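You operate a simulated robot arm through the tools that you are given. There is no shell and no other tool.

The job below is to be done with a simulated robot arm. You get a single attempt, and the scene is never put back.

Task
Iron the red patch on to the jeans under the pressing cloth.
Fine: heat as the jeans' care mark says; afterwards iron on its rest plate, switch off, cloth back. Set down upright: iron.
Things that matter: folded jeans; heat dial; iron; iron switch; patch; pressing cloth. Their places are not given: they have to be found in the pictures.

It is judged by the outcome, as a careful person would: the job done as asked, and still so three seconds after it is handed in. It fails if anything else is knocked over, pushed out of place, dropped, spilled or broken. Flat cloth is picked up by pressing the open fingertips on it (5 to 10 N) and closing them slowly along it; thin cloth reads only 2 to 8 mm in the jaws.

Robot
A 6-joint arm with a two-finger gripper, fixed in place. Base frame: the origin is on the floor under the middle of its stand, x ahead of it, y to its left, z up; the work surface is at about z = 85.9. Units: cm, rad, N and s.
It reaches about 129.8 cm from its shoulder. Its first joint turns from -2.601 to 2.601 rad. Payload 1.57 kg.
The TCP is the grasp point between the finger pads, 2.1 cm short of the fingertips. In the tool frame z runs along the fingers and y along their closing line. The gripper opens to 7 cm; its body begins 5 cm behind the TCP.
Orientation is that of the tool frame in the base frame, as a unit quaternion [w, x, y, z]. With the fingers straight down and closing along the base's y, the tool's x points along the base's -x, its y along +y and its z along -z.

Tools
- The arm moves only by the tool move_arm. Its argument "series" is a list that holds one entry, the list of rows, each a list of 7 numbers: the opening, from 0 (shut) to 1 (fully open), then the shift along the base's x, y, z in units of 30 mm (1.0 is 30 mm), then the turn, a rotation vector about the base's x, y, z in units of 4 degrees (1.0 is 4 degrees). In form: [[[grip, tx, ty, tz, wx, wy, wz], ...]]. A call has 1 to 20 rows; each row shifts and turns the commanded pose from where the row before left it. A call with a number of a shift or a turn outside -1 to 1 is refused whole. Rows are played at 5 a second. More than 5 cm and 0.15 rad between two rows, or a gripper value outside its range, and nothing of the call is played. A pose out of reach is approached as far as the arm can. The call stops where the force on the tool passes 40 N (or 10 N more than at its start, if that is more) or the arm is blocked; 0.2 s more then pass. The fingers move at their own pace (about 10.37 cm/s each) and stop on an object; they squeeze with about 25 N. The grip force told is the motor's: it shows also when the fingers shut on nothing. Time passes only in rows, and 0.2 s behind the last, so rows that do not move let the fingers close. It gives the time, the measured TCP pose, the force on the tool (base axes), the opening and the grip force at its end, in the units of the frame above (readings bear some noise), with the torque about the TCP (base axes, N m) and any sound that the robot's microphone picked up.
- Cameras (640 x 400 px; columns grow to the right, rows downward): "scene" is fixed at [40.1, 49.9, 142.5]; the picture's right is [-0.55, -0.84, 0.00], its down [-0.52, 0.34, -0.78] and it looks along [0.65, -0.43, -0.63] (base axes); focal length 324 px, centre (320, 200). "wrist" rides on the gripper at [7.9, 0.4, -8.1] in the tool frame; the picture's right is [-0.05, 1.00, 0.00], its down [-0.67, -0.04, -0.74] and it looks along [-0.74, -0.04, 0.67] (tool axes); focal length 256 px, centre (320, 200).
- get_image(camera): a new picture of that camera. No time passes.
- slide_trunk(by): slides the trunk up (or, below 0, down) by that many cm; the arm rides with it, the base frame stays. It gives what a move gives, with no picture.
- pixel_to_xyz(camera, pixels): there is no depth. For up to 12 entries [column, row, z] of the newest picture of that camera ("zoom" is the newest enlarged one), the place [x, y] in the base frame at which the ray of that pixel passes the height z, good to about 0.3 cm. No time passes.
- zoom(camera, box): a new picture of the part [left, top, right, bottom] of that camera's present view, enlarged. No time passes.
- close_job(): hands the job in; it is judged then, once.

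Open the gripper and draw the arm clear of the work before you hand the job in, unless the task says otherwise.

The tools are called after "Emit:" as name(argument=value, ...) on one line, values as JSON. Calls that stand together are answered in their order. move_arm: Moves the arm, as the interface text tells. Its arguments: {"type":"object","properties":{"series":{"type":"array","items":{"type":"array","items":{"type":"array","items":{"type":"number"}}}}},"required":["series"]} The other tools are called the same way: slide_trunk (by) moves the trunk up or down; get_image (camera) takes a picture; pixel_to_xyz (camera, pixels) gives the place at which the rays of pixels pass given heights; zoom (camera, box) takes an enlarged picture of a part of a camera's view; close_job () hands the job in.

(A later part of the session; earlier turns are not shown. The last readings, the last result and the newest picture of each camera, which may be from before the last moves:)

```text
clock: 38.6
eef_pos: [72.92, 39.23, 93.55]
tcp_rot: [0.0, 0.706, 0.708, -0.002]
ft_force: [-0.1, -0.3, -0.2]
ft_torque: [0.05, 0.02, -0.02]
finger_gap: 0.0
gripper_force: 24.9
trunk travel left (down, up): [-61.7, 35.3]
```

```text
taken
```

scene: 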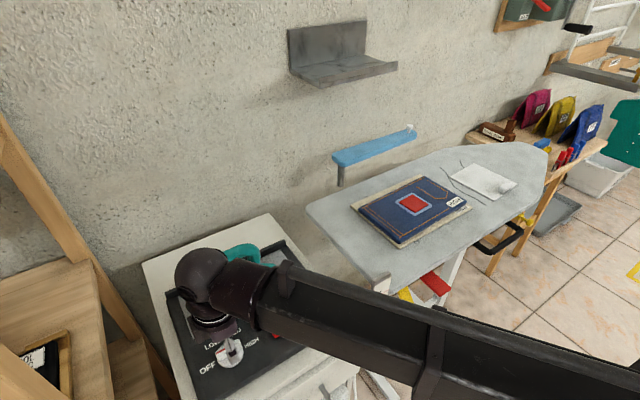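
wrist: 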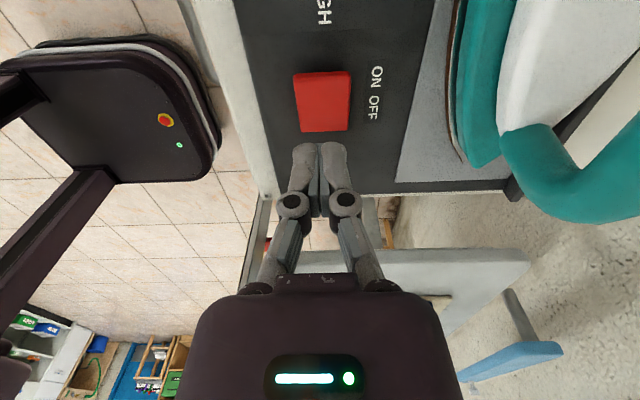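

Fingers are closed and lined up with the rocker column. I lower to z≈87.2 (tips ≈85.1), just above the rocker.

Emit:
slide_trunk(by=-6.3)

Emit:
get_image(camera="wrist")

Emit:
zoom(camera="scene", box=[200, 270, 360, 380])

```text
clock: 39.7
eef_pos: [72.85, 39.15, 87.21]
tcp_rot: [-0.001, 0.707, 0.707, -0.003]
ft_force: [0.6, -0.7, 0.1]
ft_torque: [-0.02, 0.02, -0.02]
finger_gap: 0.0
gripper_force: 25.6
trunk travel left (down, up): [-55.4, 41.6]
```

```text
taken
```

wrist: 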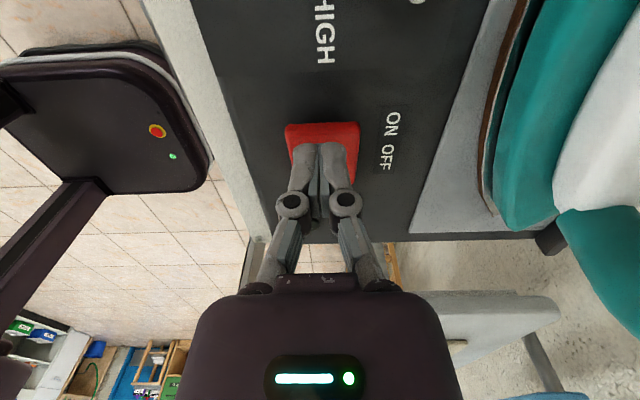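

```text
3.64 times, centred on (280, 325) of scene
```

zoom: 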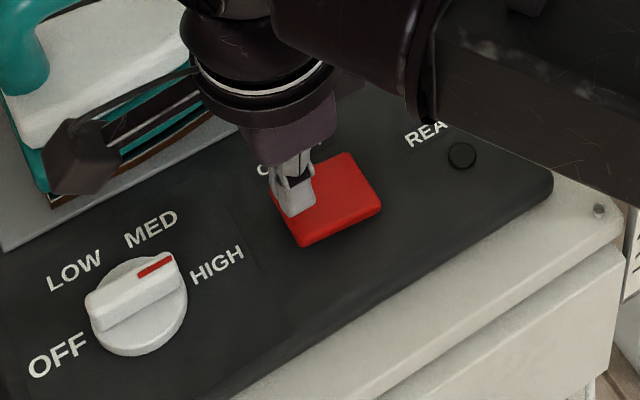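

The tips hover over the rocker's ON half. I press down step by step.

Emit:
slide_trunk(by=-1.2)

```text
clock: 40.3
eef_pos: [72.9, 39.27, 86.02]
tcp_rot: [0.0, 0.707, 0.707, -0.003]
ft_force: [0.3, -1.4, -0.1]
ft_torque: [-0.01, 0.01, -0.01]
finger_gap: 0.0
gripper_force: 25.1
trunk travel left (down, up): [-54.2, 42.8]
```

No contact yet at z=86.0. I go 0.6 cm further.

Emit:
slide_trunk(by=-0.6)

```text
clock: 40.8
eef_pos: [72.89, 39.2, 85.51]
tcp_rot: [0.0, 0.707, 0.707, -0.003]
ft_force: [3.7, 2.6, 13.3]
ft_torque: [-0.01, -0.09, 0.01]
finger_gap: 0.58
gripper_force: 28.4
trunk travel left (down, up): [-53.6, 43.4]
```

Contact with 13 N. I press a further 0.3 cm to rock it over.

Emit:
slide_trunk(by=-0.3)

Emit:
get_image(camera="wrist")

Emit:
zoom(camera="scene", box=[200, 270, 360, 380])

```text
clock: 41.2
eef_pos: [72.76, 39.18, 85.45]
tcp_rot: [0.0, 0.706, 0.708, -0.001]
ft_force: [-0.9, 0.8, 26.5]
ft_torque: [-0.19, 0.02, -0.04]
finger_gap: 0.59
gripper_force: 28.0
trunk travel left (down, up): [-53.4, 43.6]
stopped: the force on the tool passed its limit at 46 N (the readings are from after the stop); the commanded pose is now the measured one
```

```text
taken
```

wrist: 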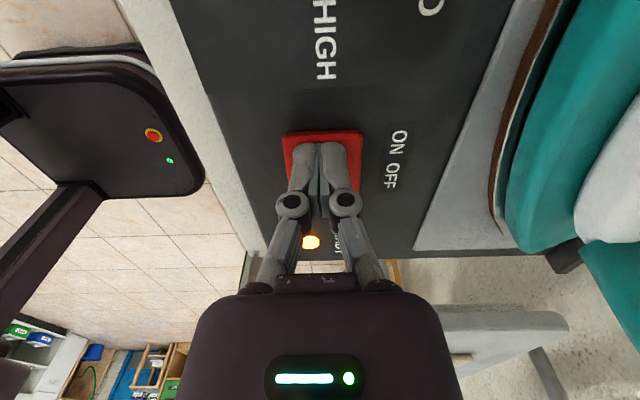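

```text
3.64 times, centred on (280, 325) of scene
```

zoom: 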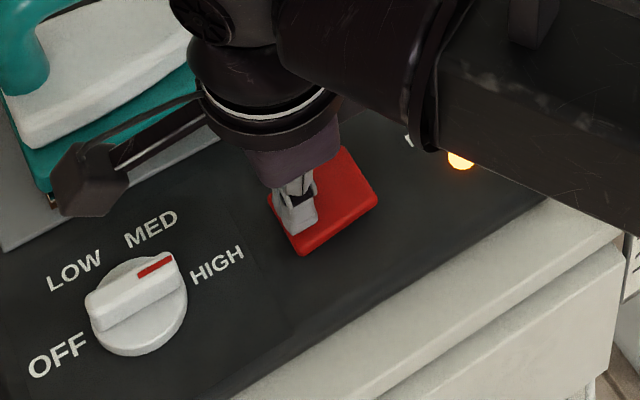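

The rocker is ON and the lamp now glows orange. I raise clear of the switch and look.

Emit:
slide_trunk(by=12)

Emit:
get_image(camera="wrist")

Emit:
zoom(camera="wrist", box=[220, 0, 440, 220])

```text
clock: 42.7
eef_pos: [73.0, 39.36, 97.25]
tcp_rot: [-0.001, 0.706, 0.708, -0.002]
ft_force: [-0.1, 0.6, -0.1]
ft_torque: [-0.05, 0.01, -0.01]
finger_gap: 0.0
gripper_force: 29.3
trunk travel left (down, up): [-65.4, 31.6]
```

```text
taken
```

wrist: 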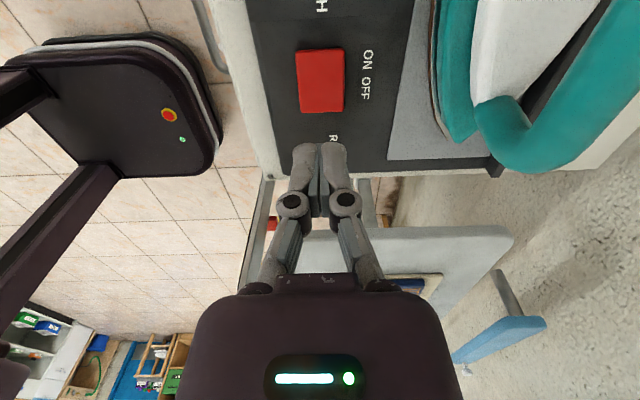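

```text
1.82 times, centred on (330, 110) of wrist
```

zoom: 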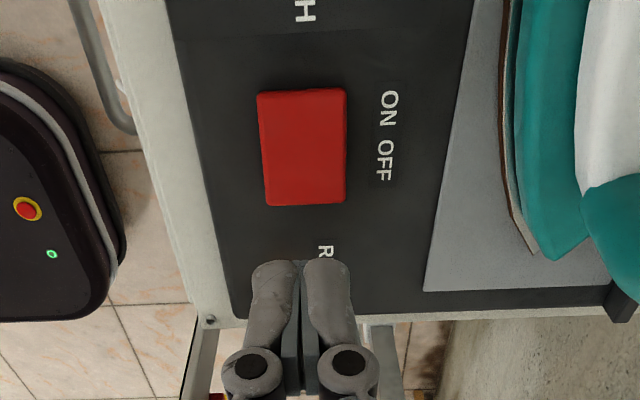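

The rocker now leans to ON. While it heats, I go to view the pressing cloth: moving to (62,−33) at z=97 while yawing back to 0.

Emit:
move_arm(series=[[[0.3, -0.15, -1, 0, 0, 0, 0.94], [0.6, -0.15, -1, 0, 0, 0, 0.94], [1, -0.15, -1, 0, 0, 0, 0.94], [1, -0.15, -1, 0, 0, 0, 0.94], [1, -0.15, -1, 0, 0, 0, 0.94], [1, -0.15, -1, 0, 0, 0, 0.94], [1, -0.15, -1, 0, 0, 0, 0.94], [1, -0.15, -1, 0, 0, 0, 0.94], [1, -0.15, -1, 0, 0, 0, 0.94], [1, -0.15, -1, 0, 0, 0, 0.94], [1, -0.15, -1, 0, 0, 0, 0.94], [1, -0.15, -1, 0, 0, 0, 0.94]]])

Emit:
get_image(camera="scene")

```text
clock: 45.3
eef_pos: [67.7, 3.3, 97.29]
tcp_rot: [0.001, 0.38, 0.925, -0.001]
ft_force: [0.1, -0.3, 0.2]
ft_torque: [0.01, 0.03, 0.0]
finger_gap: 7.0
gripper_force: 0.0
trunk travel left (down, up): [-65.4, 31.6]
```

```text
taken
```

scene: 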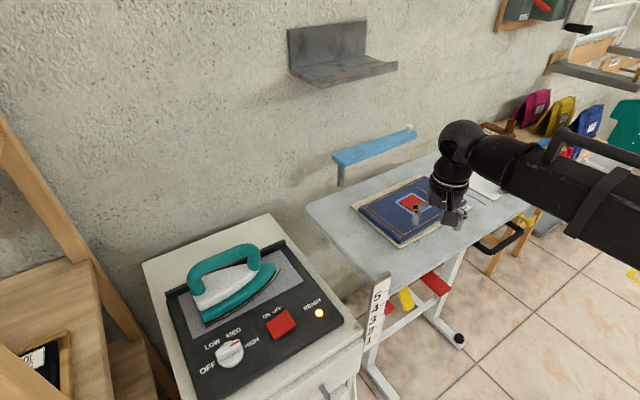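

The lamp glows at (319,313) and the dial is on HIGH. I continue to the cloth's front side and finish the yaw.

Emit:
move_arm(series=[[[1, -0.15, -1, 0, 0, 0, 0.94], [1, -0.15, -1, 0, 0, 0, 0.94], [1, -0.15, -1, 0, 0, 0, 0.94], [1, -0.15, -1, 0, 0, 0, 0.94], [1, -0.15, -1, 0, 0, 0, 0.94], [1, -0.15, -1, 0, 0, 0, 0.94], [1, -0.15, -1, 0, 0, 0, 0.94], [1, -0.15, -1, 0, 0, 0, 0.94], [1, -0.15, -1, 0, 0, 0, 0.94], [1, -0.15, -1, 0, 0, 0, 0.94], [1, -0.15, -1, 0, 0, 0, 0.94], [1, -0.15, -1, 0, 0, 0, 0.94]]])

Emit:
get_image(camera="wrist")

Emit:
zoom(camera="scene", box=[420, 140, 560, 240])

```text
clock: 47.9
eef_pos: [62.1, -32.88, 97.33]
tcp_rot: [0.001, -0.003, 1.0, 0.0]
ft_force: [-0.7, 0.1, -0.5]
ft_torque: [0.04, -0.03, 0.01]
finger_gap: 7.01
gripper_force: 0.1
trunk travel left (down, up): [-65.4, 31.6]
```

```text
taken
```

wrist: 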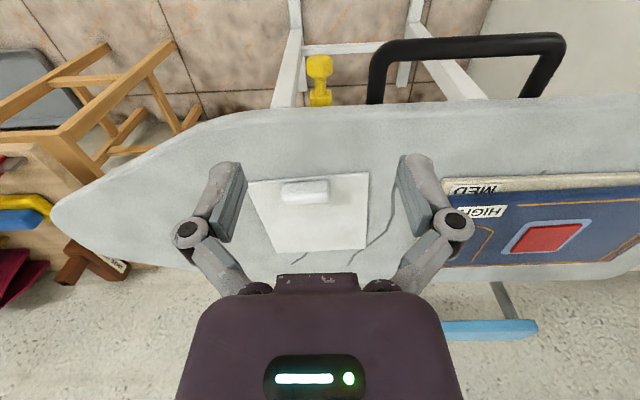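

```text
4.00 times, centred on (490, 190) of scene
```

zoom: 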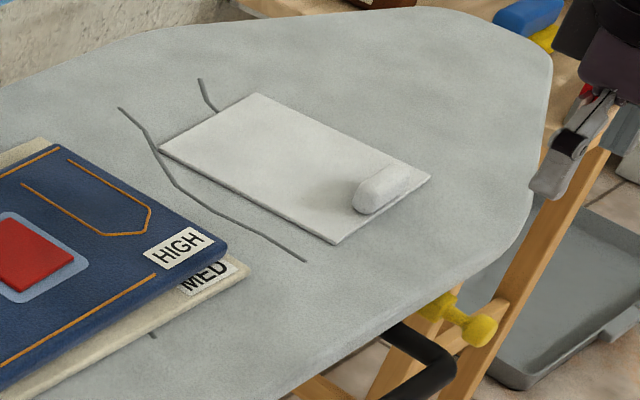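

The cloth at (310,210) carries a raised roll near its front edge at (305,190). I zoom in and compute coordinates.

Emit:
zoom(camera="wrist", box=[225, 150, 405, 270])

Emit:
pixel_to_xyz(camera="wrist", pixels=[[248, 181, 86], [369, 172, 86], [366, 246, 86], [277, 255, 86], [282, 190, 87], [328, 188, 87], [305, 190, 87.5], [305, 203, 86], [540, 236, 88], [500, 213, 88], [449, 190, 86], [540, 236, 86]])

```text
3.33 times, centred on (315, 210) of wrist
```

zoom: 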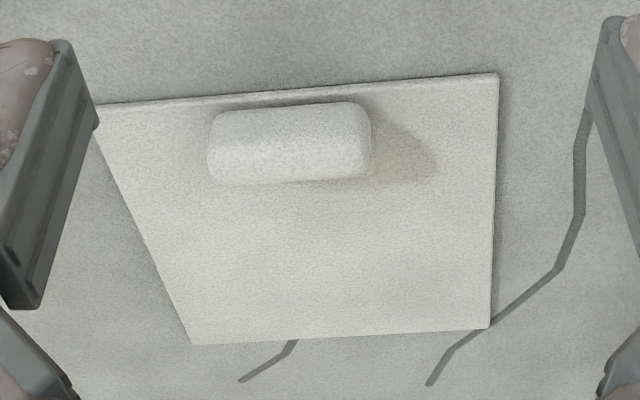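

```text
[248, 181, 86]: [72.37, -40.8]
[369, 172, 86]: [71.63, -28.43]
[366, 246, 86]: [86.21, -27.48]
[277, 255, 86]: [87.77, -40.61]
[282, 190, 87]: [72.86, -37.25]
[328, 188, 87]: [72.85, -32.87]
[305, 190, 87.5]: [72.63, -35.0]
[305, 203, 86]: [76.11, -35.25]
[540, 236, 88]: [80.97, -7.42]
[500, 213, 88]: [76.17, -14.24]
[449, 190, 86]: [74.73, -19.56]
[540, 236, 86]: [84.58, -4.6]
```

The roll lies along y at about (72.8, −35), 4.4 cm long; the cloth spans about x 72–87, y −41 to −28. I move above the roll while yawing +90° so the fingers close across it (along x).

Emit:
move_arm(series=[[[1, 0.18, -0.035, 0, 0, 0, 1], [1, 0.18, -0.035, 0, 0, 0, 1], [1, 0.18, -0.035, 0, 0, 0, 1], [1, 0.18, -0.035, 0, 0, 0, 1], [1, 0.18, -0.035, 0, 0, 0, 1], [1, 0.18, -0.035, 0, 0, 0, 1], [1, 0.18, -0.035, 0, 0, 0, 1], [1, 0.18, -0.035, 0, 0, 0, 1], [1, 0.18, -0.035, 0, 0, 0, 1], [1, 0.18, -0.035, 0, 0, 0, 1], [1, 0.18, -0.035, 0, 0, 0, 1], [1, 0.18, -0.035, 0, 0, 0, 1], [1, 0.18, -0.035, 0, 0, 0, 1], [1, 0.18, -0.035, 0, 0, 0, 1], [1, 0.18, -0.035, 0, 0, 0, 1], [1, 0.18, -0.035, 0, 0, 0, 1], [1, 0.18, -0.035, 0, 0, 0, 1], [1, 0.18, -0.035, 0, 0, 0, 1], [1, 0.18, -0.035, 0, 0, 0, 1], [1, 0.18, -0.035, 0, 0, 0, 1]]])

Emit:
get_image(camera="wrist")

Emit:
get_image(camera="scene")

```text
clock: 52.1
eef_pos: [73.11, -34.84, 97.28]
tcp_rot: [0.001, -0.645, 0.764, 0.001]
ft_force: [0.4, 0.4, 0.1]
ft_torque: [0.02, 0.02, -0.02]
finger_gap: 7.0
gripper_force: 0.0
trunk travel left (down, up): [-65.4, 31.6]
```

```text
taken
```

wrist: 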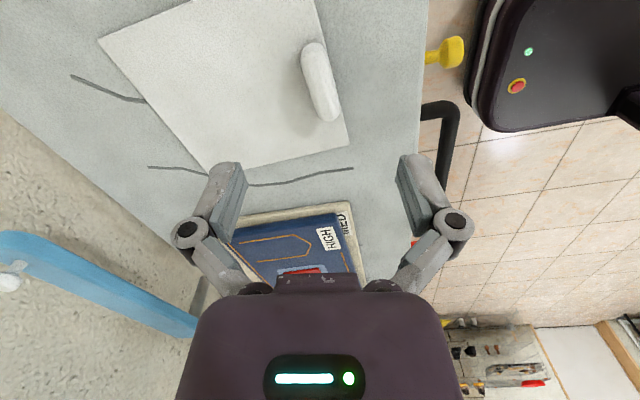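

```text
taken
```

scene: 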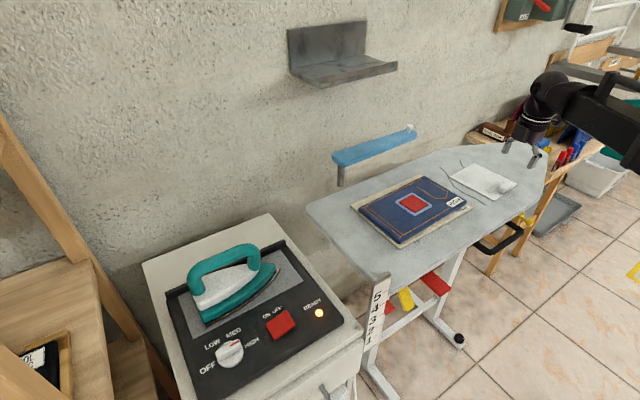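

The roll shows at (320,82). I finish the yaw and compute the roll's line from this view after lowering a little.

Emit:
move_arm(series=[[[1, 0, 0, 0, 0, 0, 0.8], [1, 0, 0, 0, 0, 0, 0.8], [1, 0, 0, 0, 0, 0, 0.8]]])

Emit:
slide_trunk(by=-3)

Emit:
get_image(camera="wrist")

Emit:
zoom(camera="wrist", box=[200, 0, 440, 150])

```text
clock: 52.9
eef_pos: [73.03, -34.92, 97.36]
tcp_rot: [0.001, -0.706, 0.708, 0.001]
ft_force: [-0.2, 0.4, 0.2]
ft_torque: [0.01, -0.07, 0.02]
finger_gap: 7.0
gripper_force: 0.1
trunk travel left (down, up): [-65.4, 31.6]
```

```text
clock: 53.7
eef_pos: [73.02, -34.93, 94.22]
tcp_rot: [0.001, -0.706, 0.708, 0.0]
ft_force: [0.5, 0.5, 0.1]
ft_torque: [0.03, 0.02, -0.01]
finger_gap: 7.01
gripper_force: 0.1
trunk travel left (down, up): [-62.4, 34.6]
```

```text
taken
```

wrist: 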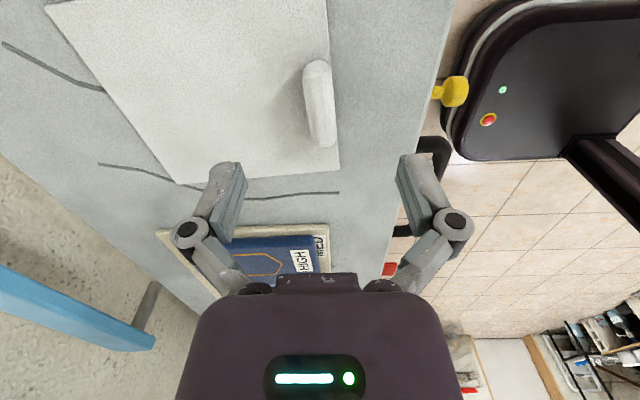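

```text
2.67 times, centred on (320, 75) of wrist
```

zoom: 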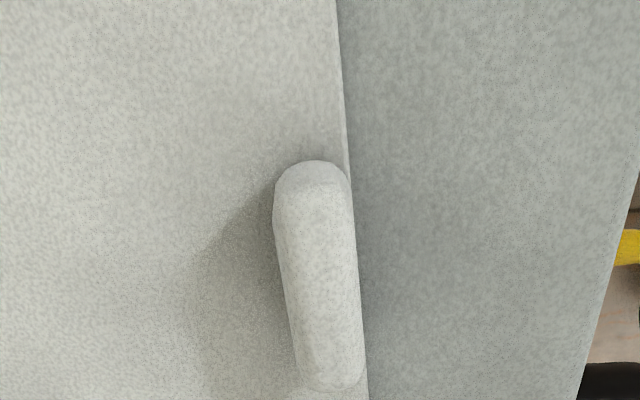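

I compute the roll's edges and the cloth's front edge in base coordinates.

Emit:
pixel_to_xyz(camera="wrist", pixels=[[304, 75, 87.2], [331, 75, 87.2], [310, 135, 87.2], [336, 135, 87.2], [317, 60, 87], [326, 147, 87], [327, 0, 86.1], [340, 168, 86.1], [177, 184, 86.1], [322, 105, 88]])

```text
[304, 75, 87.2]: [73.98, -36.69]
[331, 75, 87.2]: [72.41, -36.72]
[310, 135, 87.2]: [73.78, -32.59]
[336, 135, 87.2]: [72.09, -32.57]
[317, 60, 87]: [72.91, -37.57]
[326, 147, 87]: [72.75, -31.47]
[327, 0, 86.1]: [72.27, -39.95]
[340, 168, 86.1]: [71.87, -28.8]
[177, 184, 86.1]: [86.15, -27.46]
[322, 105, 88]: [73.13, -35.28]
```

The roll's centre is (73.0, −34.8), 1.6 cm wide; the gripper is already above it. I narrow to ~4 cm and lower to tips at about z=86.6.

Emit:
move_arm(series=[[[0.6, 0, 0, 0, 0, 0, 0], [0.6, 0, 0, 0, 0, 0, 0]]])

Emit:
slide_trunk(by=-5.4)

Emit:
get_image(camera="wrist")

```text
clock: 54.3
eef_pos: [73.01, -34.78, 94.26]
tcp_rot: [0.002, -0.706, 0.708, 0.0]
ft_force: [0.1, 0.0, -0.2]
ft_torque: [-0.01, 0.05, -0.01]
finger_gap: 4.22
gripper_force: 0.1
trunk travel left (down, up): [-62.4, 34.6]
```

```text
clock: 55.2
eef_pos: [72.93, -34.9, 88.85]
tcp_rot: [0.001, -0.706, 0.708, 0.0]
ft_force: [0.0, -0.3, 0.1]
ft_torque: [-0.01, 0.01, 0.01]
finger_gap: 4.2
gripper_force: 0.0
trunk travel left (down, up): [-57.0, 40.0]
```

```text
taken
```

wrist: 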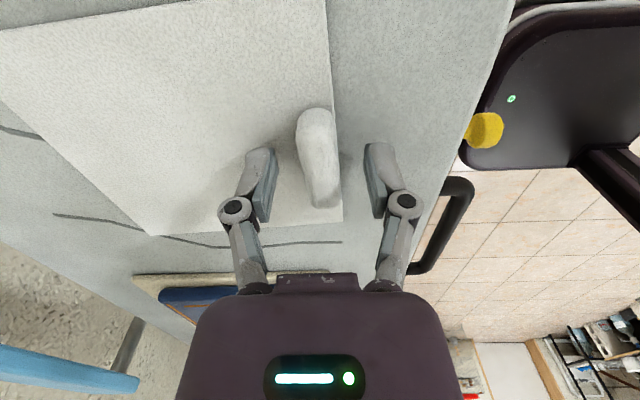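

The fingers straddle the roll. I lower a further 0.4 cm to be close to the cloth's sheet.

Emit:
slide_trunk(by=-0.4)

```text
clock: 55.8
eef_pos: [73.09, -34.81, 88.49]
tcp_rot: [0.002, -0.706, 0.708, 0.0]
ft_force: [-0.1, -0.2, -0.1]
ft_torque: [0.0, 0.01, 0.0]
finger_gap: 4.19
gripper_force: 0.1
trunk travel left (down, up): [-56.6, 40.4]
```

No contact yet; tips at ≈86.4, which is low enough beside the roll. I close slowly on it.

Emit:
move_arm(series=[[[0.5, 0, 0, 0, 0, 0, 0], [0.4, 0, 0, 0, 0, 0, 0], [0.32, 0, 0, 0, 0, 0, 0], [0.26, 0, 0, 0, 0, 0, 0], [0.2, 0, 0, 0, 0, 0, 0], [0.12, 0, 0, 0, 0, 0, 0], [0.05, 0, 0, 0, 0, 0, 0], [0, 0, 0, 0, 0, 0, 0], [0, 0, 0, 0, 0, 0, 0]]])

Emit:
get_image(camera="wrist")

```text
clock: 57.8
eef_pos: [72.97, -34.86, 88.41]
tcp_rot: [0.001, -0.707, 0.708, 0.0]
ft_force: [-0.3, 0.9, 0.8]
ft_torque: [0.01, 0.02, 0.08]
finger_gap: 1.63
gripper_force: 24.7
trunk travel left (down, up): [-56.6, 40.4]
```

```text
taken
```

wrist: 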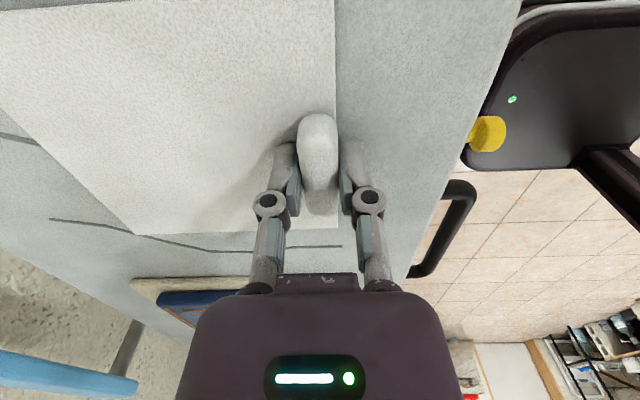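

The roll is held (1.63 cm, 25 N) and the cloth aligned itself to the jaws. I lift 3 cm first and look.

Emit:
slide_trunk(by=3)

Emit:
get_image(camera="scene")

Emit:
get_image(camera="wrist")

```text
clock: 58.5
eef_pos: [73.15, -34.93, 91.58]
tcp_rot: [0.001, -0.706, 0.708, 0.0]
ft_force: [0.0, -0.1, -1.2]
ft_torque: [-0.05, 0.03, 0.01]
finger_gap: 1.62
gripper_force: 25.4
trunk travel left (down, up): [-59.6, 37.4]
```

```text
taken
```

scene: 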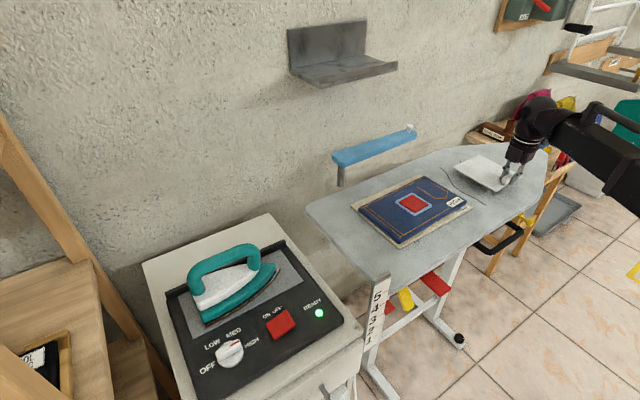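

```text
taken
```

wrist: 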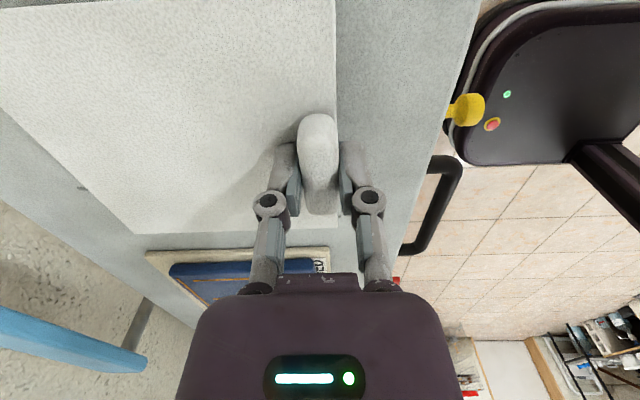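

The sheet lifts flat and stiff, and the lamp at (319,313) is now green: ready. I raise 3 cm more and then carry the cloth over the patch (centre ≈ (81.2,−6.9)).

Emit:
slide_trunk(by=3)

Emit:
move_arm(series=[[[0, 0.035, 0.5, 0, 0, 0, 0], [0, 0.035, 0.7, 0, 0, 0, 0], [0, 0.035, 0.7, 0, 0, 0, 0], [0, 0.035, 0.7, 0, 0, 0, 0], [0, 0.035, 0.7, 0, 0, 0, 0], [0, 0.035, 0.7, 0, 0, 0, 0], [0, 0.035, 0.7, 0, 0, 0, 0], [0, 0.035, 0.7, 0, 0, 0, 0], [0, 0.035, 0.7, 0, 0, 0, 0], [0, 0.035, 0.7, 0, 0, 0, 0], [0, 0, 0.7, 0, 0, 0, 0], [0, 0, 0.7, 0, 0, 0, 0], [0, 0, 0.7, 0, 0, 0, 0], [0, 0, 0.3, 0, 0, 0, 0], [0, 0, 0, 0, 0, 0, 0]]])

Emit:
get_image(camera="wrist")

Emit:
get_image(camera="scene")

```text
clock: 59.3
eef_pos: [72.98, -34.87, 94.44]
tcp_rot: [0.002, -0.707, 0.708, 0.0]
ft_force: [0.0, 0.7, -0.8]
ft_torque: [0.01, 0.05, 0.0]
finger_gap: 1.61
gripper_force: 25.3
trunk travel left (down, up): [-62.6, 34.4]
```

```text
clock: 62.5
eef_pos: [74.19, -7.26, 94.49]
tcp_rot: [0.001, -0.706, 0.708, 0.0]
ft_force: [-0.1, -0.4, -0.8]
ft_torque: [0.01, 0.05, 0.0]
finger_gap: 1.61
gripper_force: 24.9
trunk travel left (down, up): [-62.6, 34.4]
```

```text
taken
```

wrist: 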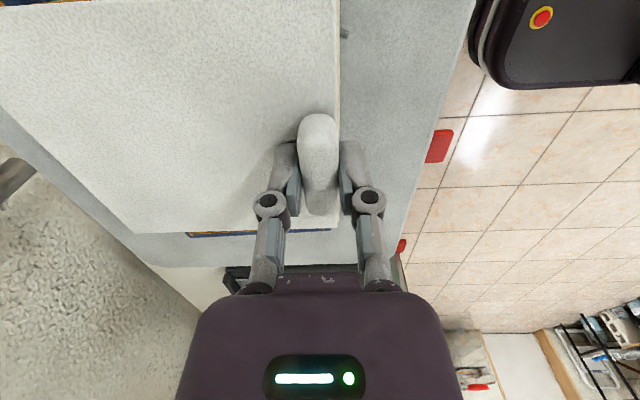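

```text
taken
```

scene: 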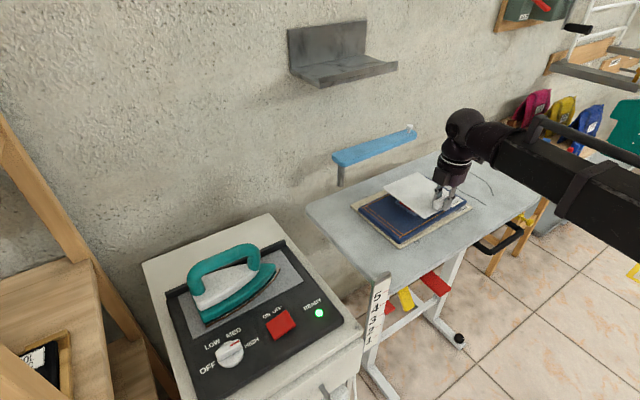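

The cloth hovers over the patch; its underside is about 2.5 cm below the TCP. I lower 3.6 cm, then feel for the contact.

Emit:
slide_trunk(by=-3.6)

Emit:
get_image(camera="wrist")

Emit:
zoom(camera="scene", box=[330, 130, 530, 260])

```text
clock: 63.3
eef_pos: [74.2, -7.34, 90.96]
tcp_rot: [0.0, -0.707, 0.708, 0.0]
ft_force: [-0.1, -0.3, 3.4]
ft_torque: [0.01, -0.16, 0.0]
finger_gap: 1.63
gripper_force: 24.9
trunk travel left (down, up): [-59.0, 38.0]
```

```text
taken
```

wrist: 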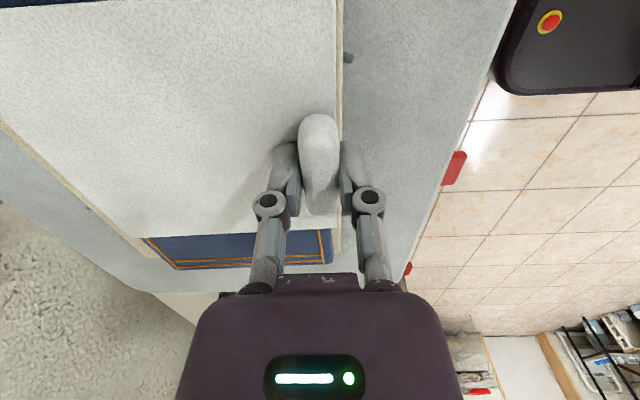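

```text
3.08 times, centred on (430, 195) of scene
```

zoom: 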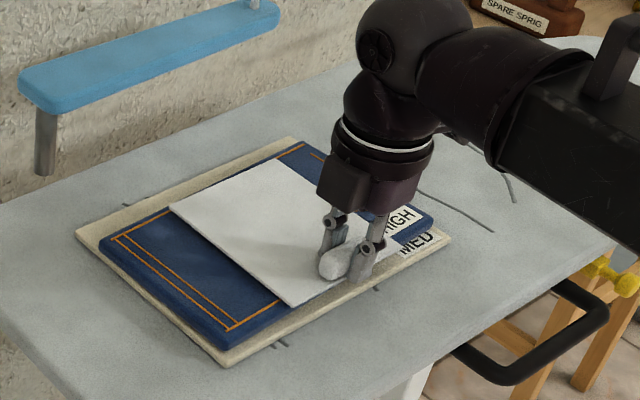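

Contact has begun (3.4 N) at z=90.96. I lower 0.15 cm more and then release gently.

Emit:
slide_trunk(by=-0.15)

```text
clock: 63.8
eef_pos: [73.94, -7.27, 90.91]
tcp_rot: [0.002, -0.706, 0.708, -0.001]
ft_force: [-0.2, -0.2, 9.5]
ft_torque: [0.1, -0.45, 0.0]
finger_gap: 1.63
gripper_force: 25.1
trunk travel left (down, up): [-58.9, 38.1]
```

The cloth rests with 9.5 N. I open the fingers slowly.

Emit:
move_arm(series=[[[0.25, 0, 0, 0, 0, 0, 0], [0.3, 0, 0, 0, 0, 0, 0], [0.4, 0, 0, 0, 0, 0, 0], [0.55, 0, 0, 0, 0, 0, 0], [0.55, 0, 0, 0, 0, 0, 0]]])

Emit:
get_image(camera="wrist")

```text
clock: 65.0
eef_pos: [74.14, -7.29, 90.79]
tcp_rot: [0.001, -0.707, 0.708, 0.0]
ft_force: [-0.2, 0.9, -0.1]
ft_torque: [-0.01, -0.03, -0.01]
finger_gap: 3.85
gripper_force: 0.1
trunk travel left (down, up): [-58.9, 38.1]
```

```text
taken
```

wrist: 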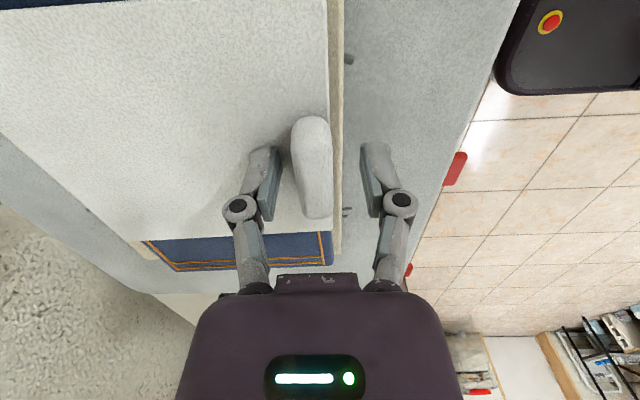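

The cloth lies flat with the roll free at (310,165). I raise 12 cm to clear.

Emit:
slide_trunk(by=14)

Emit:
get_image(camera="wrist")

Emit:
zoom(camera="scene", box=[330, 130, 530, 260])

```text
clock: 66.6
eef_pos: [74.11, -7.36, 104.74]
tcp_rot: [0.001, -0.707, 0.707, 0.0]
ft_force: [-0.8, -0.5, -0.9]
ft_torque: [0.0, -0.02, -0.01]
finger_gap: 3.86
gripper_force: 0.0
trunk travel left (down, up): [-72.9, 24.1]
```

```text
taken
```

wrist: 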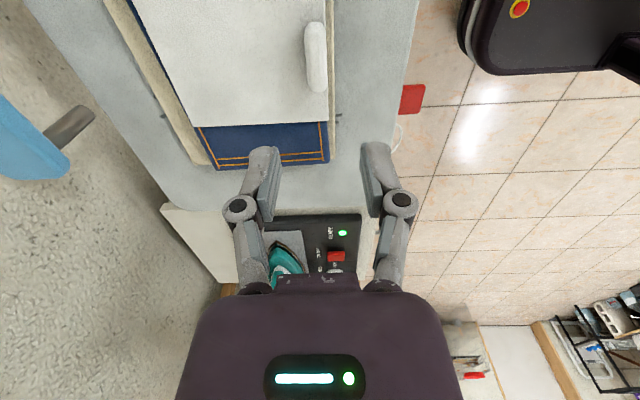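

```text
3.08 times, centred on (430, 195) of scene
```

zoom: 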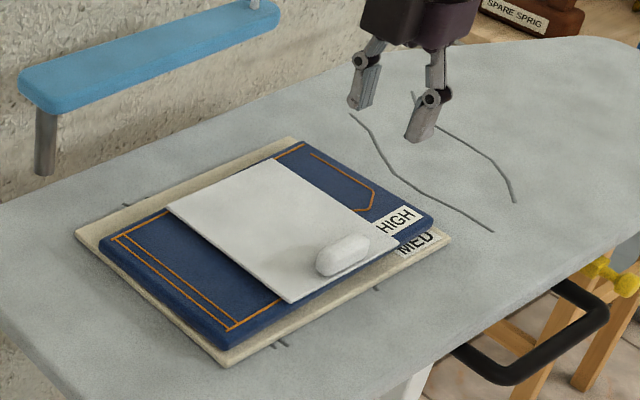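

The cloth lies over the patch area. I check its present edges in base coordinates, against the patch at (81.2,−6.9).

Emit:
pixel_to_xyz(camera="wrist", pixels=[[200, 127, 88.4], [327, 122, 88.4], [325, 5, 88.4], [131, 0, 88.4], [315, 25, 89.5], [318, 92, 89.5], [216, 170, 87.5], [329, 163, 87.5]])

Emit:
pixel_to_xyz(camera="scene", pixels=[[384.5, 197, 88.4], [424, 227.5, 88.4], [459, 211, 88.4], [415.5, 181.5, 88.4]])

```text
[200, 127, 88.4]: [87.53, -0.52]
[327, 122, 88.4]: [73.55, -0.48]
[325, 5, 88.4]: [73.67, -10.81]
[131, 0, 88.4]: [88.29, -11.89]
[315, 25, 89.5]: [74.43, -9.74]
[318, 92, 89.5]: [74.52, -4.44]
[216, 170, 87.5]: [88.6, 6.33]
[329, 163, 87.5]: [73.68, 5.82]
```

```text
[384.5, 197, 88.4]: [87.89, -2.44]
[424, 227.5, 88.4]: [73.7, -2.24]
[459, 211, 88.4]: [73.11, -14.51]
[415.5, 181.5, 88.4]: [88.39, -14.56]
```

The cloth spans about x 73.5–88, y −13.4 to −1.1, well over the patch. Next the iron: I move at z≈105 toward (85.5, 24) to view it from its tip side.

Emit:
move_arm(series=[[[1, 0.32, 0.9, 0, 0, 0, 0], [1, 0.32, 0.9, 0, 0, 0, 0], [1, 0.32, 0.9, 0, 0, 0, 0], [1, 0.32, 0.9, 0, 0, 0, 0], [1, 0.32, 0.9, 0, 0, 0, 0], [1, 0.32, 0.9, 0, 0, 0, 0], [1, 0.32, 0.9, 0, 0, 0, 0], [1, 0.32, 0.9, 0, 0, 0, 0], [1, 0.32, 0.9, 0, 0, 0, 0], [1, 0.32, 0.9, 0, 0, 0, 0], [1, 0.32, 0.9, 0, 0, 0, 0], [1, 0.28, 0.9, 0, 0, 0, 0]]])

Emit:
get_image(camera="wrist")

Emit:
get_image(camera="scene")

```text
clock: 69.2
eef_pos: [85.5, 25.08, 104.86]
tcp_rot: [0.001, -0.707, 0.708, 0.0]
ft_force: [-0.3, 0.2, 0.4]
ft_torque: [-0.02, -0.02, -0.03]
finger_gap: 7.03
gripper_force: 0.1
trunk travel left (down, up): [-72.9, 24.1]
```

```text
taken
```

wrist: 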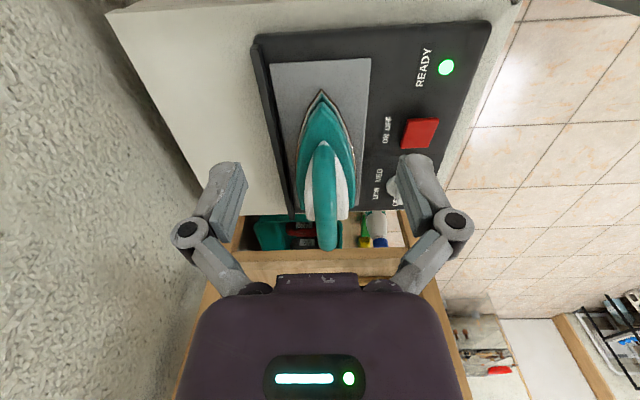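

```text
taken
```

scene: 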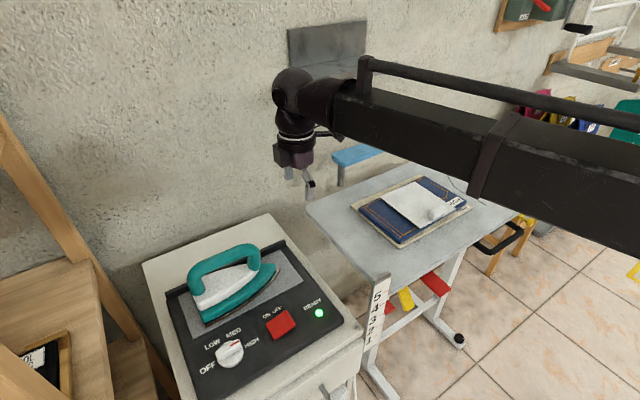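

The iron is seen from its tip: tip at (321,92), handle from (322,148) to (327,248). I zoom in for detail and compute its axis.

Emit:
zoom(camera="wrist", box=[220, 40, 440, 260])

Emit:
pixel_to_xyz(camera="wrist", pixels=[[321, 90, 83.5], [294, 214, 83], [351, 212, 83], [312, 180, 93], [334, 180, 93], [313, 225, 93], [338, 225, 93], [271, 65, 82.5], [370, 57, 82.5], [290, 213, 82.5], [322, 148, 93], [327, 248, 93]])

```text
1.82 times, centred on (330, 150) of wrist
```

zoom: 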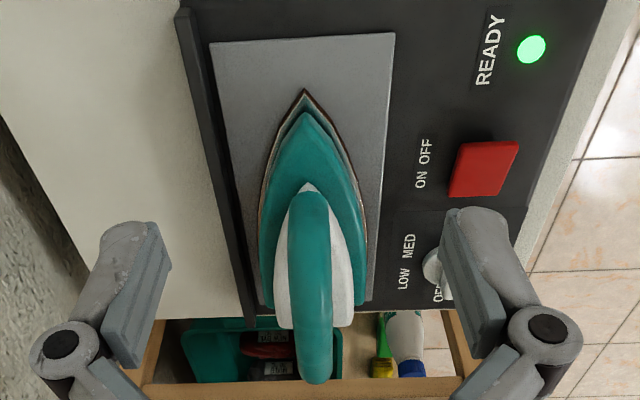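

```text
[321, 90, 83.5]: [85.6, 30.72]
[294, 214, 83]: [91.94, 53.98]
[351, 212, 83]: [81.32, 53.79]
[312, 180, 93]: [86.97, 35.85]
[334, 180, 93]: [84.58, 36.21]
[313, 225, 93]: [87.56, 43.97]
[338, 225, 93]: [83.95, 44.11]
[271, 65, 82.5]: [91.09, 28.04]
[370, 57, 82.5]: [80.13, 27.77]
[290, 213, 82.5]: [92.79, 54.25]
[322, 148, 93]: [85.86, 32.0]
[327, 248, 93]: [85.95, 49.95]
```

The iron's axis is x≈85.75, handle bar about z≈95 between y≈36 and 49. I move above the handle's middle (85.78, 42.3).

Emit:
move_arm(series=[[[1, 0.02, 0.955, 0, 0, 0, 0], [1, 0.02, 0.955, 0, 0, 0, 0], [1, 0.02, 0.955, 0, 0, 0, 0], [1, 0.02, 0.955, 0, 0, 0, 0], [1, 0.01, 0.955, 0, 0, 0, 0], [1, 0, 0.955, 0, 0, 0, 0], [1, 0, 0, 0, 0, 0, 0]]])

Emit:
get_image(camera="wrist")

Emit:
get_image(camera="scene")

```text
clock: 70.8
eef_pos: [85.91, 41.97, 104.75]
tcp_rot: [0.002, -0.706, 0.708, 0.0]
ft_force: [-0.5, -0.5, 0.6]
ft_torque: [0.02, 0.01, 0.03]
finger_gap: 6.99
gripper_force: 0.0
trunk travel left (down, up): [-72.9, 24.1]
```

```text
taken
```

wrist: 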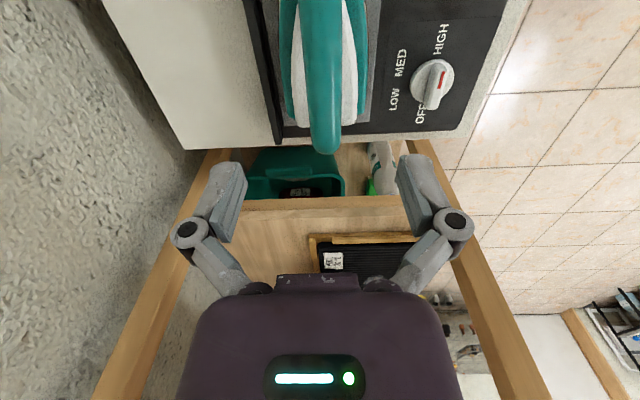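

```text
taken
```

scene: 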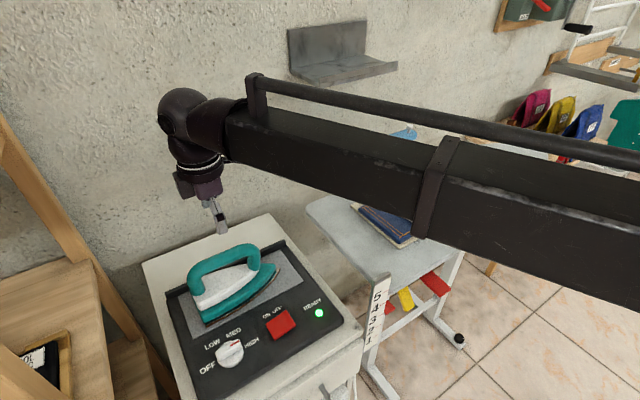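

The handle runs at column ~323 under the gripper. I check its x-centre precisely before lowering.

Emit:
pixel_to_xyz(camera="wrist", pixels=[[302, 30, 95], [342, 30, 95], [308, 100, 95], [341, 100, 95], [310, 140, 94], [341, 140, 94], [325, 153, 93], [325, 0, 95]])

Emit:
zoom(camera="wrist", box=[220, 0, 440, 160])

```text
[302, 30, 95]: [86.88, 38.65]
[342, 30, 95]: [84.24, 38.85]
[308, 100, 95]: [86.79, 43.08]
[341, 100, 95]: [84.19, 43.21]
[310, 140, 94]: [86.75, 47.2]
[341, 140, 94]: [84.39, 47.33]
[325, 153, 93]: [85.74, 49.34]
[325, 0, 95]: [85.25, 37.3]
```

```text
2.50 times, centred on (330, 80) of wrist
```

zoom: 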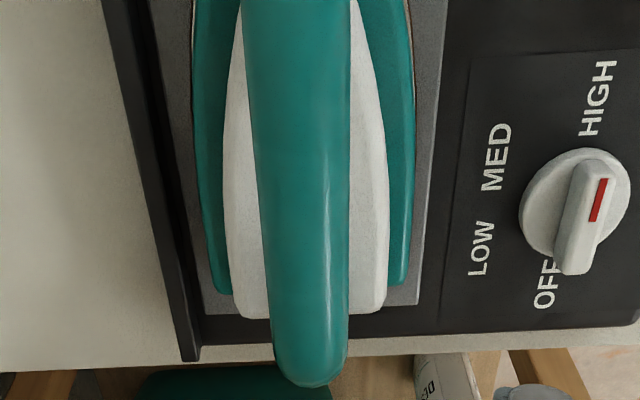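

The handle centre is x≈85.5, 2.6 cm wide; I shift −0.4 cm in x and +0.3 in y, then lower 8.8 cm to bring the fingers around the bar.

Emit:
move_arm(series=[[[1, -0.13, 0.1, 0, 0, 0, 0], [1, 0, 0, 0, 0, 0, 0]]])

Emit:
slide_trunk(by=-6)

Emit:
get_image(camera="wrist")

Emit:
zoom(camera="scene", box=[150, 200, 320, 310])

```text
clock: 71.4
eef_pos: [85.54, 42.46, 104.74]
tcp_rot: [0.001, -0.707, 0.707, -0.001]
ft_force: [-0.8, 0.4, 0.2]
ft_torque: [0.01, 0.02, 0.01]
finger_gap: 7.01
gripper_force: 0.1
trunk travel left (down, up): [-72.9, 24.1]
```

```text
clock: 72.4
eef_pos: [85.49, 42.46, 98.76]
tcp_rot: [0.001, -0.707, 0.708, 0.0]
ft_force: [0.0, 0.6, 0.3]
ft_torque: [-0.03, 0.01, -0.02]
finger_gap: 6.99
gripper_force: 0.2
trunk travel left (down, up): [-66.9, 30.1]
```

```text
taken
```

wrist: 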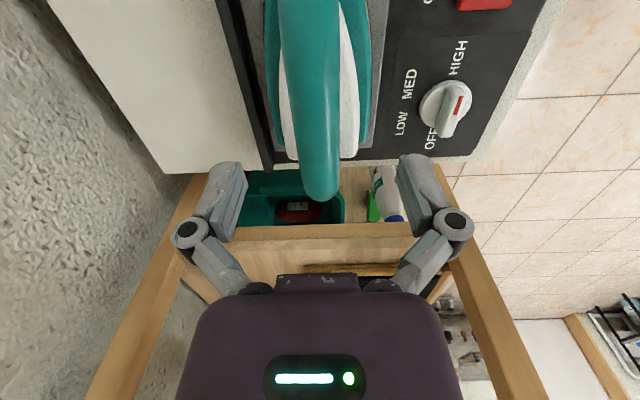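

```text
3.64 times, centred on (235, 255) of scene
```

zoom: 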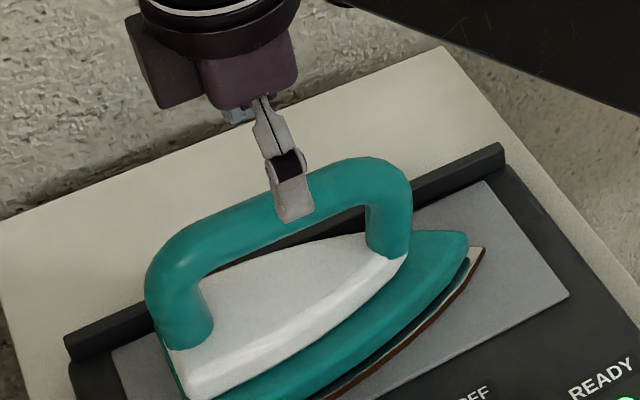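

Fingers are aligned over the bar's middle. I lower a further 3.2 cm so the bar sits between the pads.

Emit:
slide_trunk(by=-3.2)

Emit:
get_image(camera="wrist")

Emit:
zoom(camera="scene", box=[150, 200, 320, 310])

```text
clock: 73.2
eef_pos: [85.52, 42.38, 95.49]
tcp_rot: [0.001, -0.707, 0.708, 0.0]
ft_force: [0.3, 0.0, -0.4]
ft_torque: [0.03, -0.01, 0.0]
finger_gap: 6.99
gripper_force: 0.1
trunk travel left (down, up): [-63.7, 33.3]
```

```text
taken
```

wrist: 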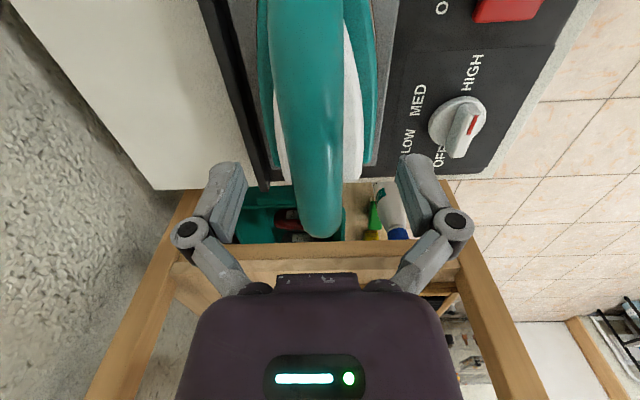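

```text
3.64 times, centred on (235, 255) of scene
```

zoom: 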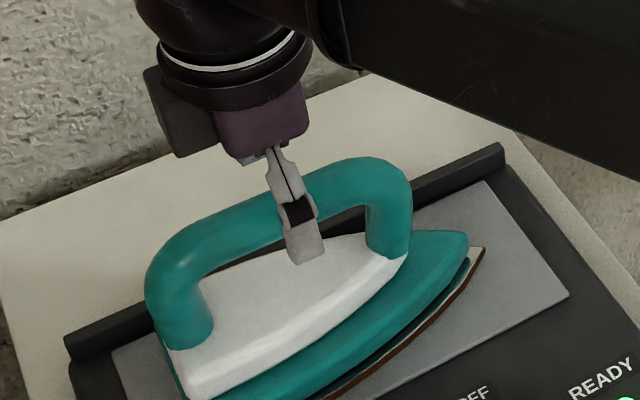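

The bar is between the fingers near the joint; I go 0.8 cm lower so that the pads centre on it (the body top is ≈90, tips ≈92.6).

Emit:
slide_trunk(by=-0.8)

Emit:
move_arm(series=[[[0.8, 0, 0, 0, 0, 0, 0], [0.65, 0, 0, 0, 0, 0, 0], [0.55, 0, 0, 0, 0, 0, 0], [0.48, 0, 0, 0, 0, 0, 0], [0.42, 0, 0, 0, 0, 0, 0], [0.36, 0, 0, 0, 0, 0, 0], [0.3, 0, 0, 0, 0, 0, 0], [0.2, 0, 0, 0, 0, 0, 0], [0.2, 0, 0, 0, 0, 0, 0]]])

```text
clock: 73.8
eef_pos: [85.45, 42.45, 94.76]
tcp_rot: [0.001, -0.707, 0.707, 0.0]
ft_force: [0.5, 0.5, -0.3]
ft_torque: [-0.01, -0.02, -0.01]
finger_gap: 7.0
gripper_force: 0.1
trunk travel left (down, up): [-62.9, 34.1]
```

```text
clock: 75.8
eef_pos: [85.42, 42.51, 94.8]
tcp_rot: [0.001, -0.707, 0.707, 0.0]
ft_force: [2.2, 0.4, 2.4]
ft_torque: [-0.02, -0.08, 0.01]
finger_gap: 2.65
gripper_force: 24.8
trunk travel left (down, up): [-62.9, 34.1]
```

The handle is held (2.65 cm, 25 N) at TCP (85.45, 42.5, 94.8), which I note for the return. I tighten and lift 1.5 cm to check balance.

Emit:
move_arm(series=[[[0, 0, 0, 0, 0, 0, 0], [0, 0, 0, 0, 0, 0, 0]]])

Emit:
slide_trunk(by=1.5)

Emit:
get_image(camera="wrist")

Emit:
zoom(camera="scene", box=[150, 200, 320, 310])

```text
clock: 76.4
eef_pos: [85.53, 42.34, 94.77]
tcp_rot: [0.001, -0.706, 0.708, 0.0]
ft_force: [2.5, 0.5, 2.6]
ft_torque: [-0.03, 0.0, 0.06]
finger_gap: 2.61
gripper_force: 25.1
trunk travel left (down, up): [-62.9, 34.1]
```

```text
clock: 77.0
eef_pos: [85.6, 42.46, 96.11]
tcp_rot: [0.001, -0.707, 0.707, 0.0]
ft_force: [0.6, -0.3, -8.4]
ft_torque: [0.08, 0.02, 0.02]
finger_gap: 2.68
gripper_force: 25.2
trunk travel left (down, up): [-64.4, 32.6]
```

```text
taken
```

wrist: 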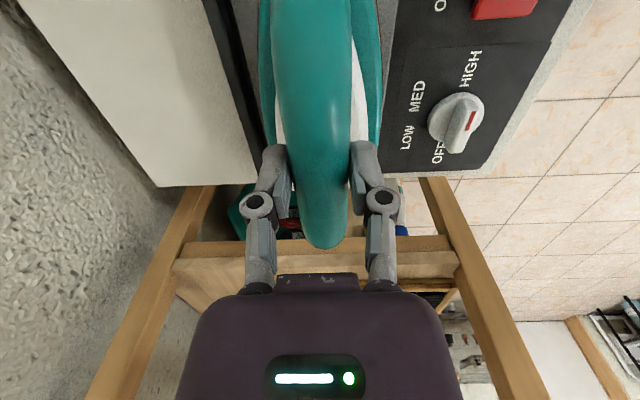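

```text
3.64 times, centred on (235, 255) of scene
```

zoom: 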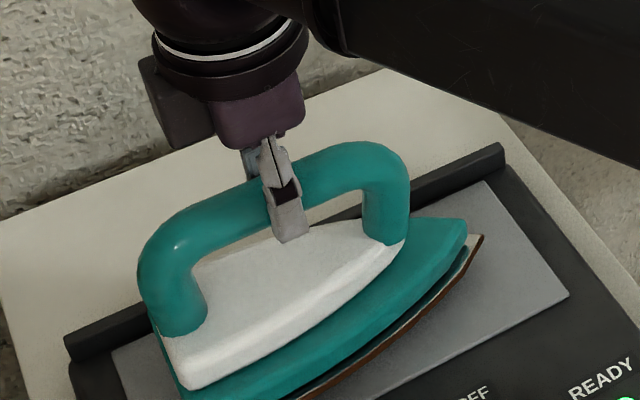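

The iron hangs level (8.4 N, almost no torque). I lift it to z≈107 so the sole (≈12.2 cm below the TCP) clears everything.

Emit:
slide_trunk(by=11)

Emit:
get_image(camera="scene")

```text
clock: 78.4
eef_pos: [85.44, 42.52, 107.17]
tcp_rot: [0.001, -0.706, 0.708, 0.0]
ft_force: [-0.1, 0.2, -8.2]
ft_torque: [0.07, 0.01, -0.05]
finger_gap: 2.6
gripper_force: 25.3
trunk travel left (down, up): [-75.4, 21.6]
```

```text
taken
```

scene: 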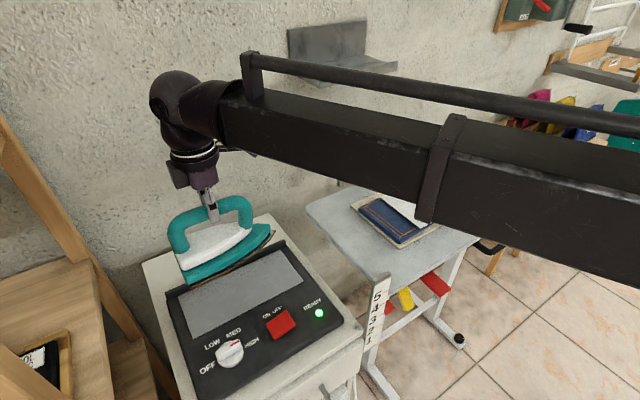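

The iron is well up, its underside clear. I carry it toward the patch, ending with TCP at (81.4, −7.2).

Emit:
move_arm(series=[[[0, -0.1, -0.3, 0, 0, 0, 0], [0, -0.1, -0.6, 0, 0, 0, 0], [0, -0.1, -0.9, 0, 0, 0, 0], [0, -0.1, -0.95, 0, 0, 0, 0], [0, -0.1, -0.95, 0, 0, 0, 0], [0, -0.1, -0.95, 0, 0, 0, 0], [0, -0.1, -0.95, 0, 0, 0, 0], [0, -0.1, -0.95, 0, 0, 0, 0], [0, -0.1, -0.95, 0, 0, 0, 0], [0, -0.1, -0.95, 0, 0, 0, 0], [0, -0.1, -0.95, 0, 0, 0, 0], [0, -0.1, -0.95, 0, 0, 0, 0], [0, -0.1, -0.95, 0, 0, 0, 0], [0, 0, -0.95, 0, 0, 0, 0], [0, 0, -0.95, 0, 0, 0, 0], [0, 0, -0.95, 0, 0, 0, 0], [0, 0, -0.95, 0, 0, 0, 0], [0, 0, -0.9, 0, 0, 0, 0], [0, 0, -0.55, 0, 0, 0, 0], [0, 0, 0, 0, 0, 0, 0]]])

Emit:
get_image(camera="wrist")

Emit:
get_image(camera="scene")

```text
clock: 82.6
eef_pos: [81.63, -7.06, 107.24]
tcp_rot: [0.001, -0.707, 0.708, 0.0]
ft_force: [0.3, -0.6, -7.8]
ft_torque: [0.06, -0.02, 0.03]
finger_gap: 2.63
gripper_force: 24.6
trunk travel left (down, up): [-75.4, 21.6]
```

```text
taken
```

wrist: 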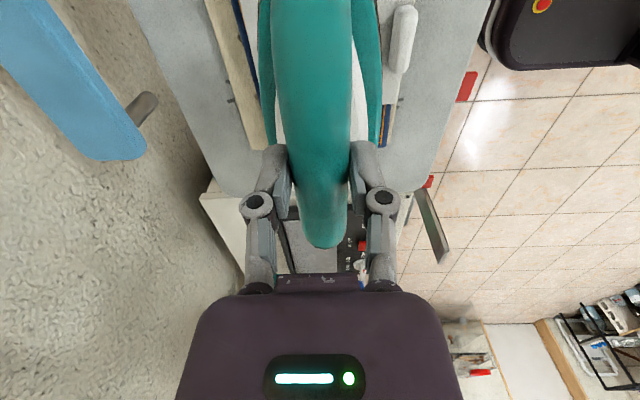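

```text
taken
```

scene: 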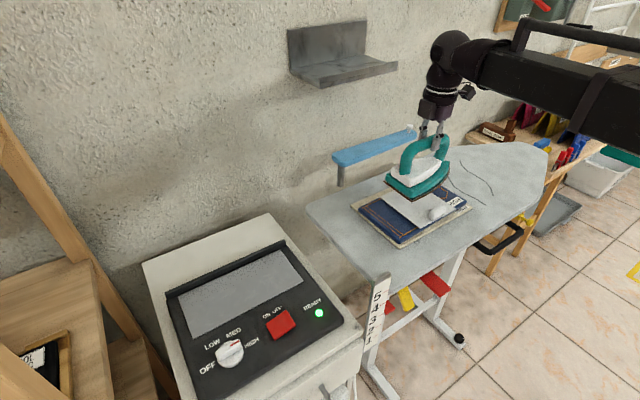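

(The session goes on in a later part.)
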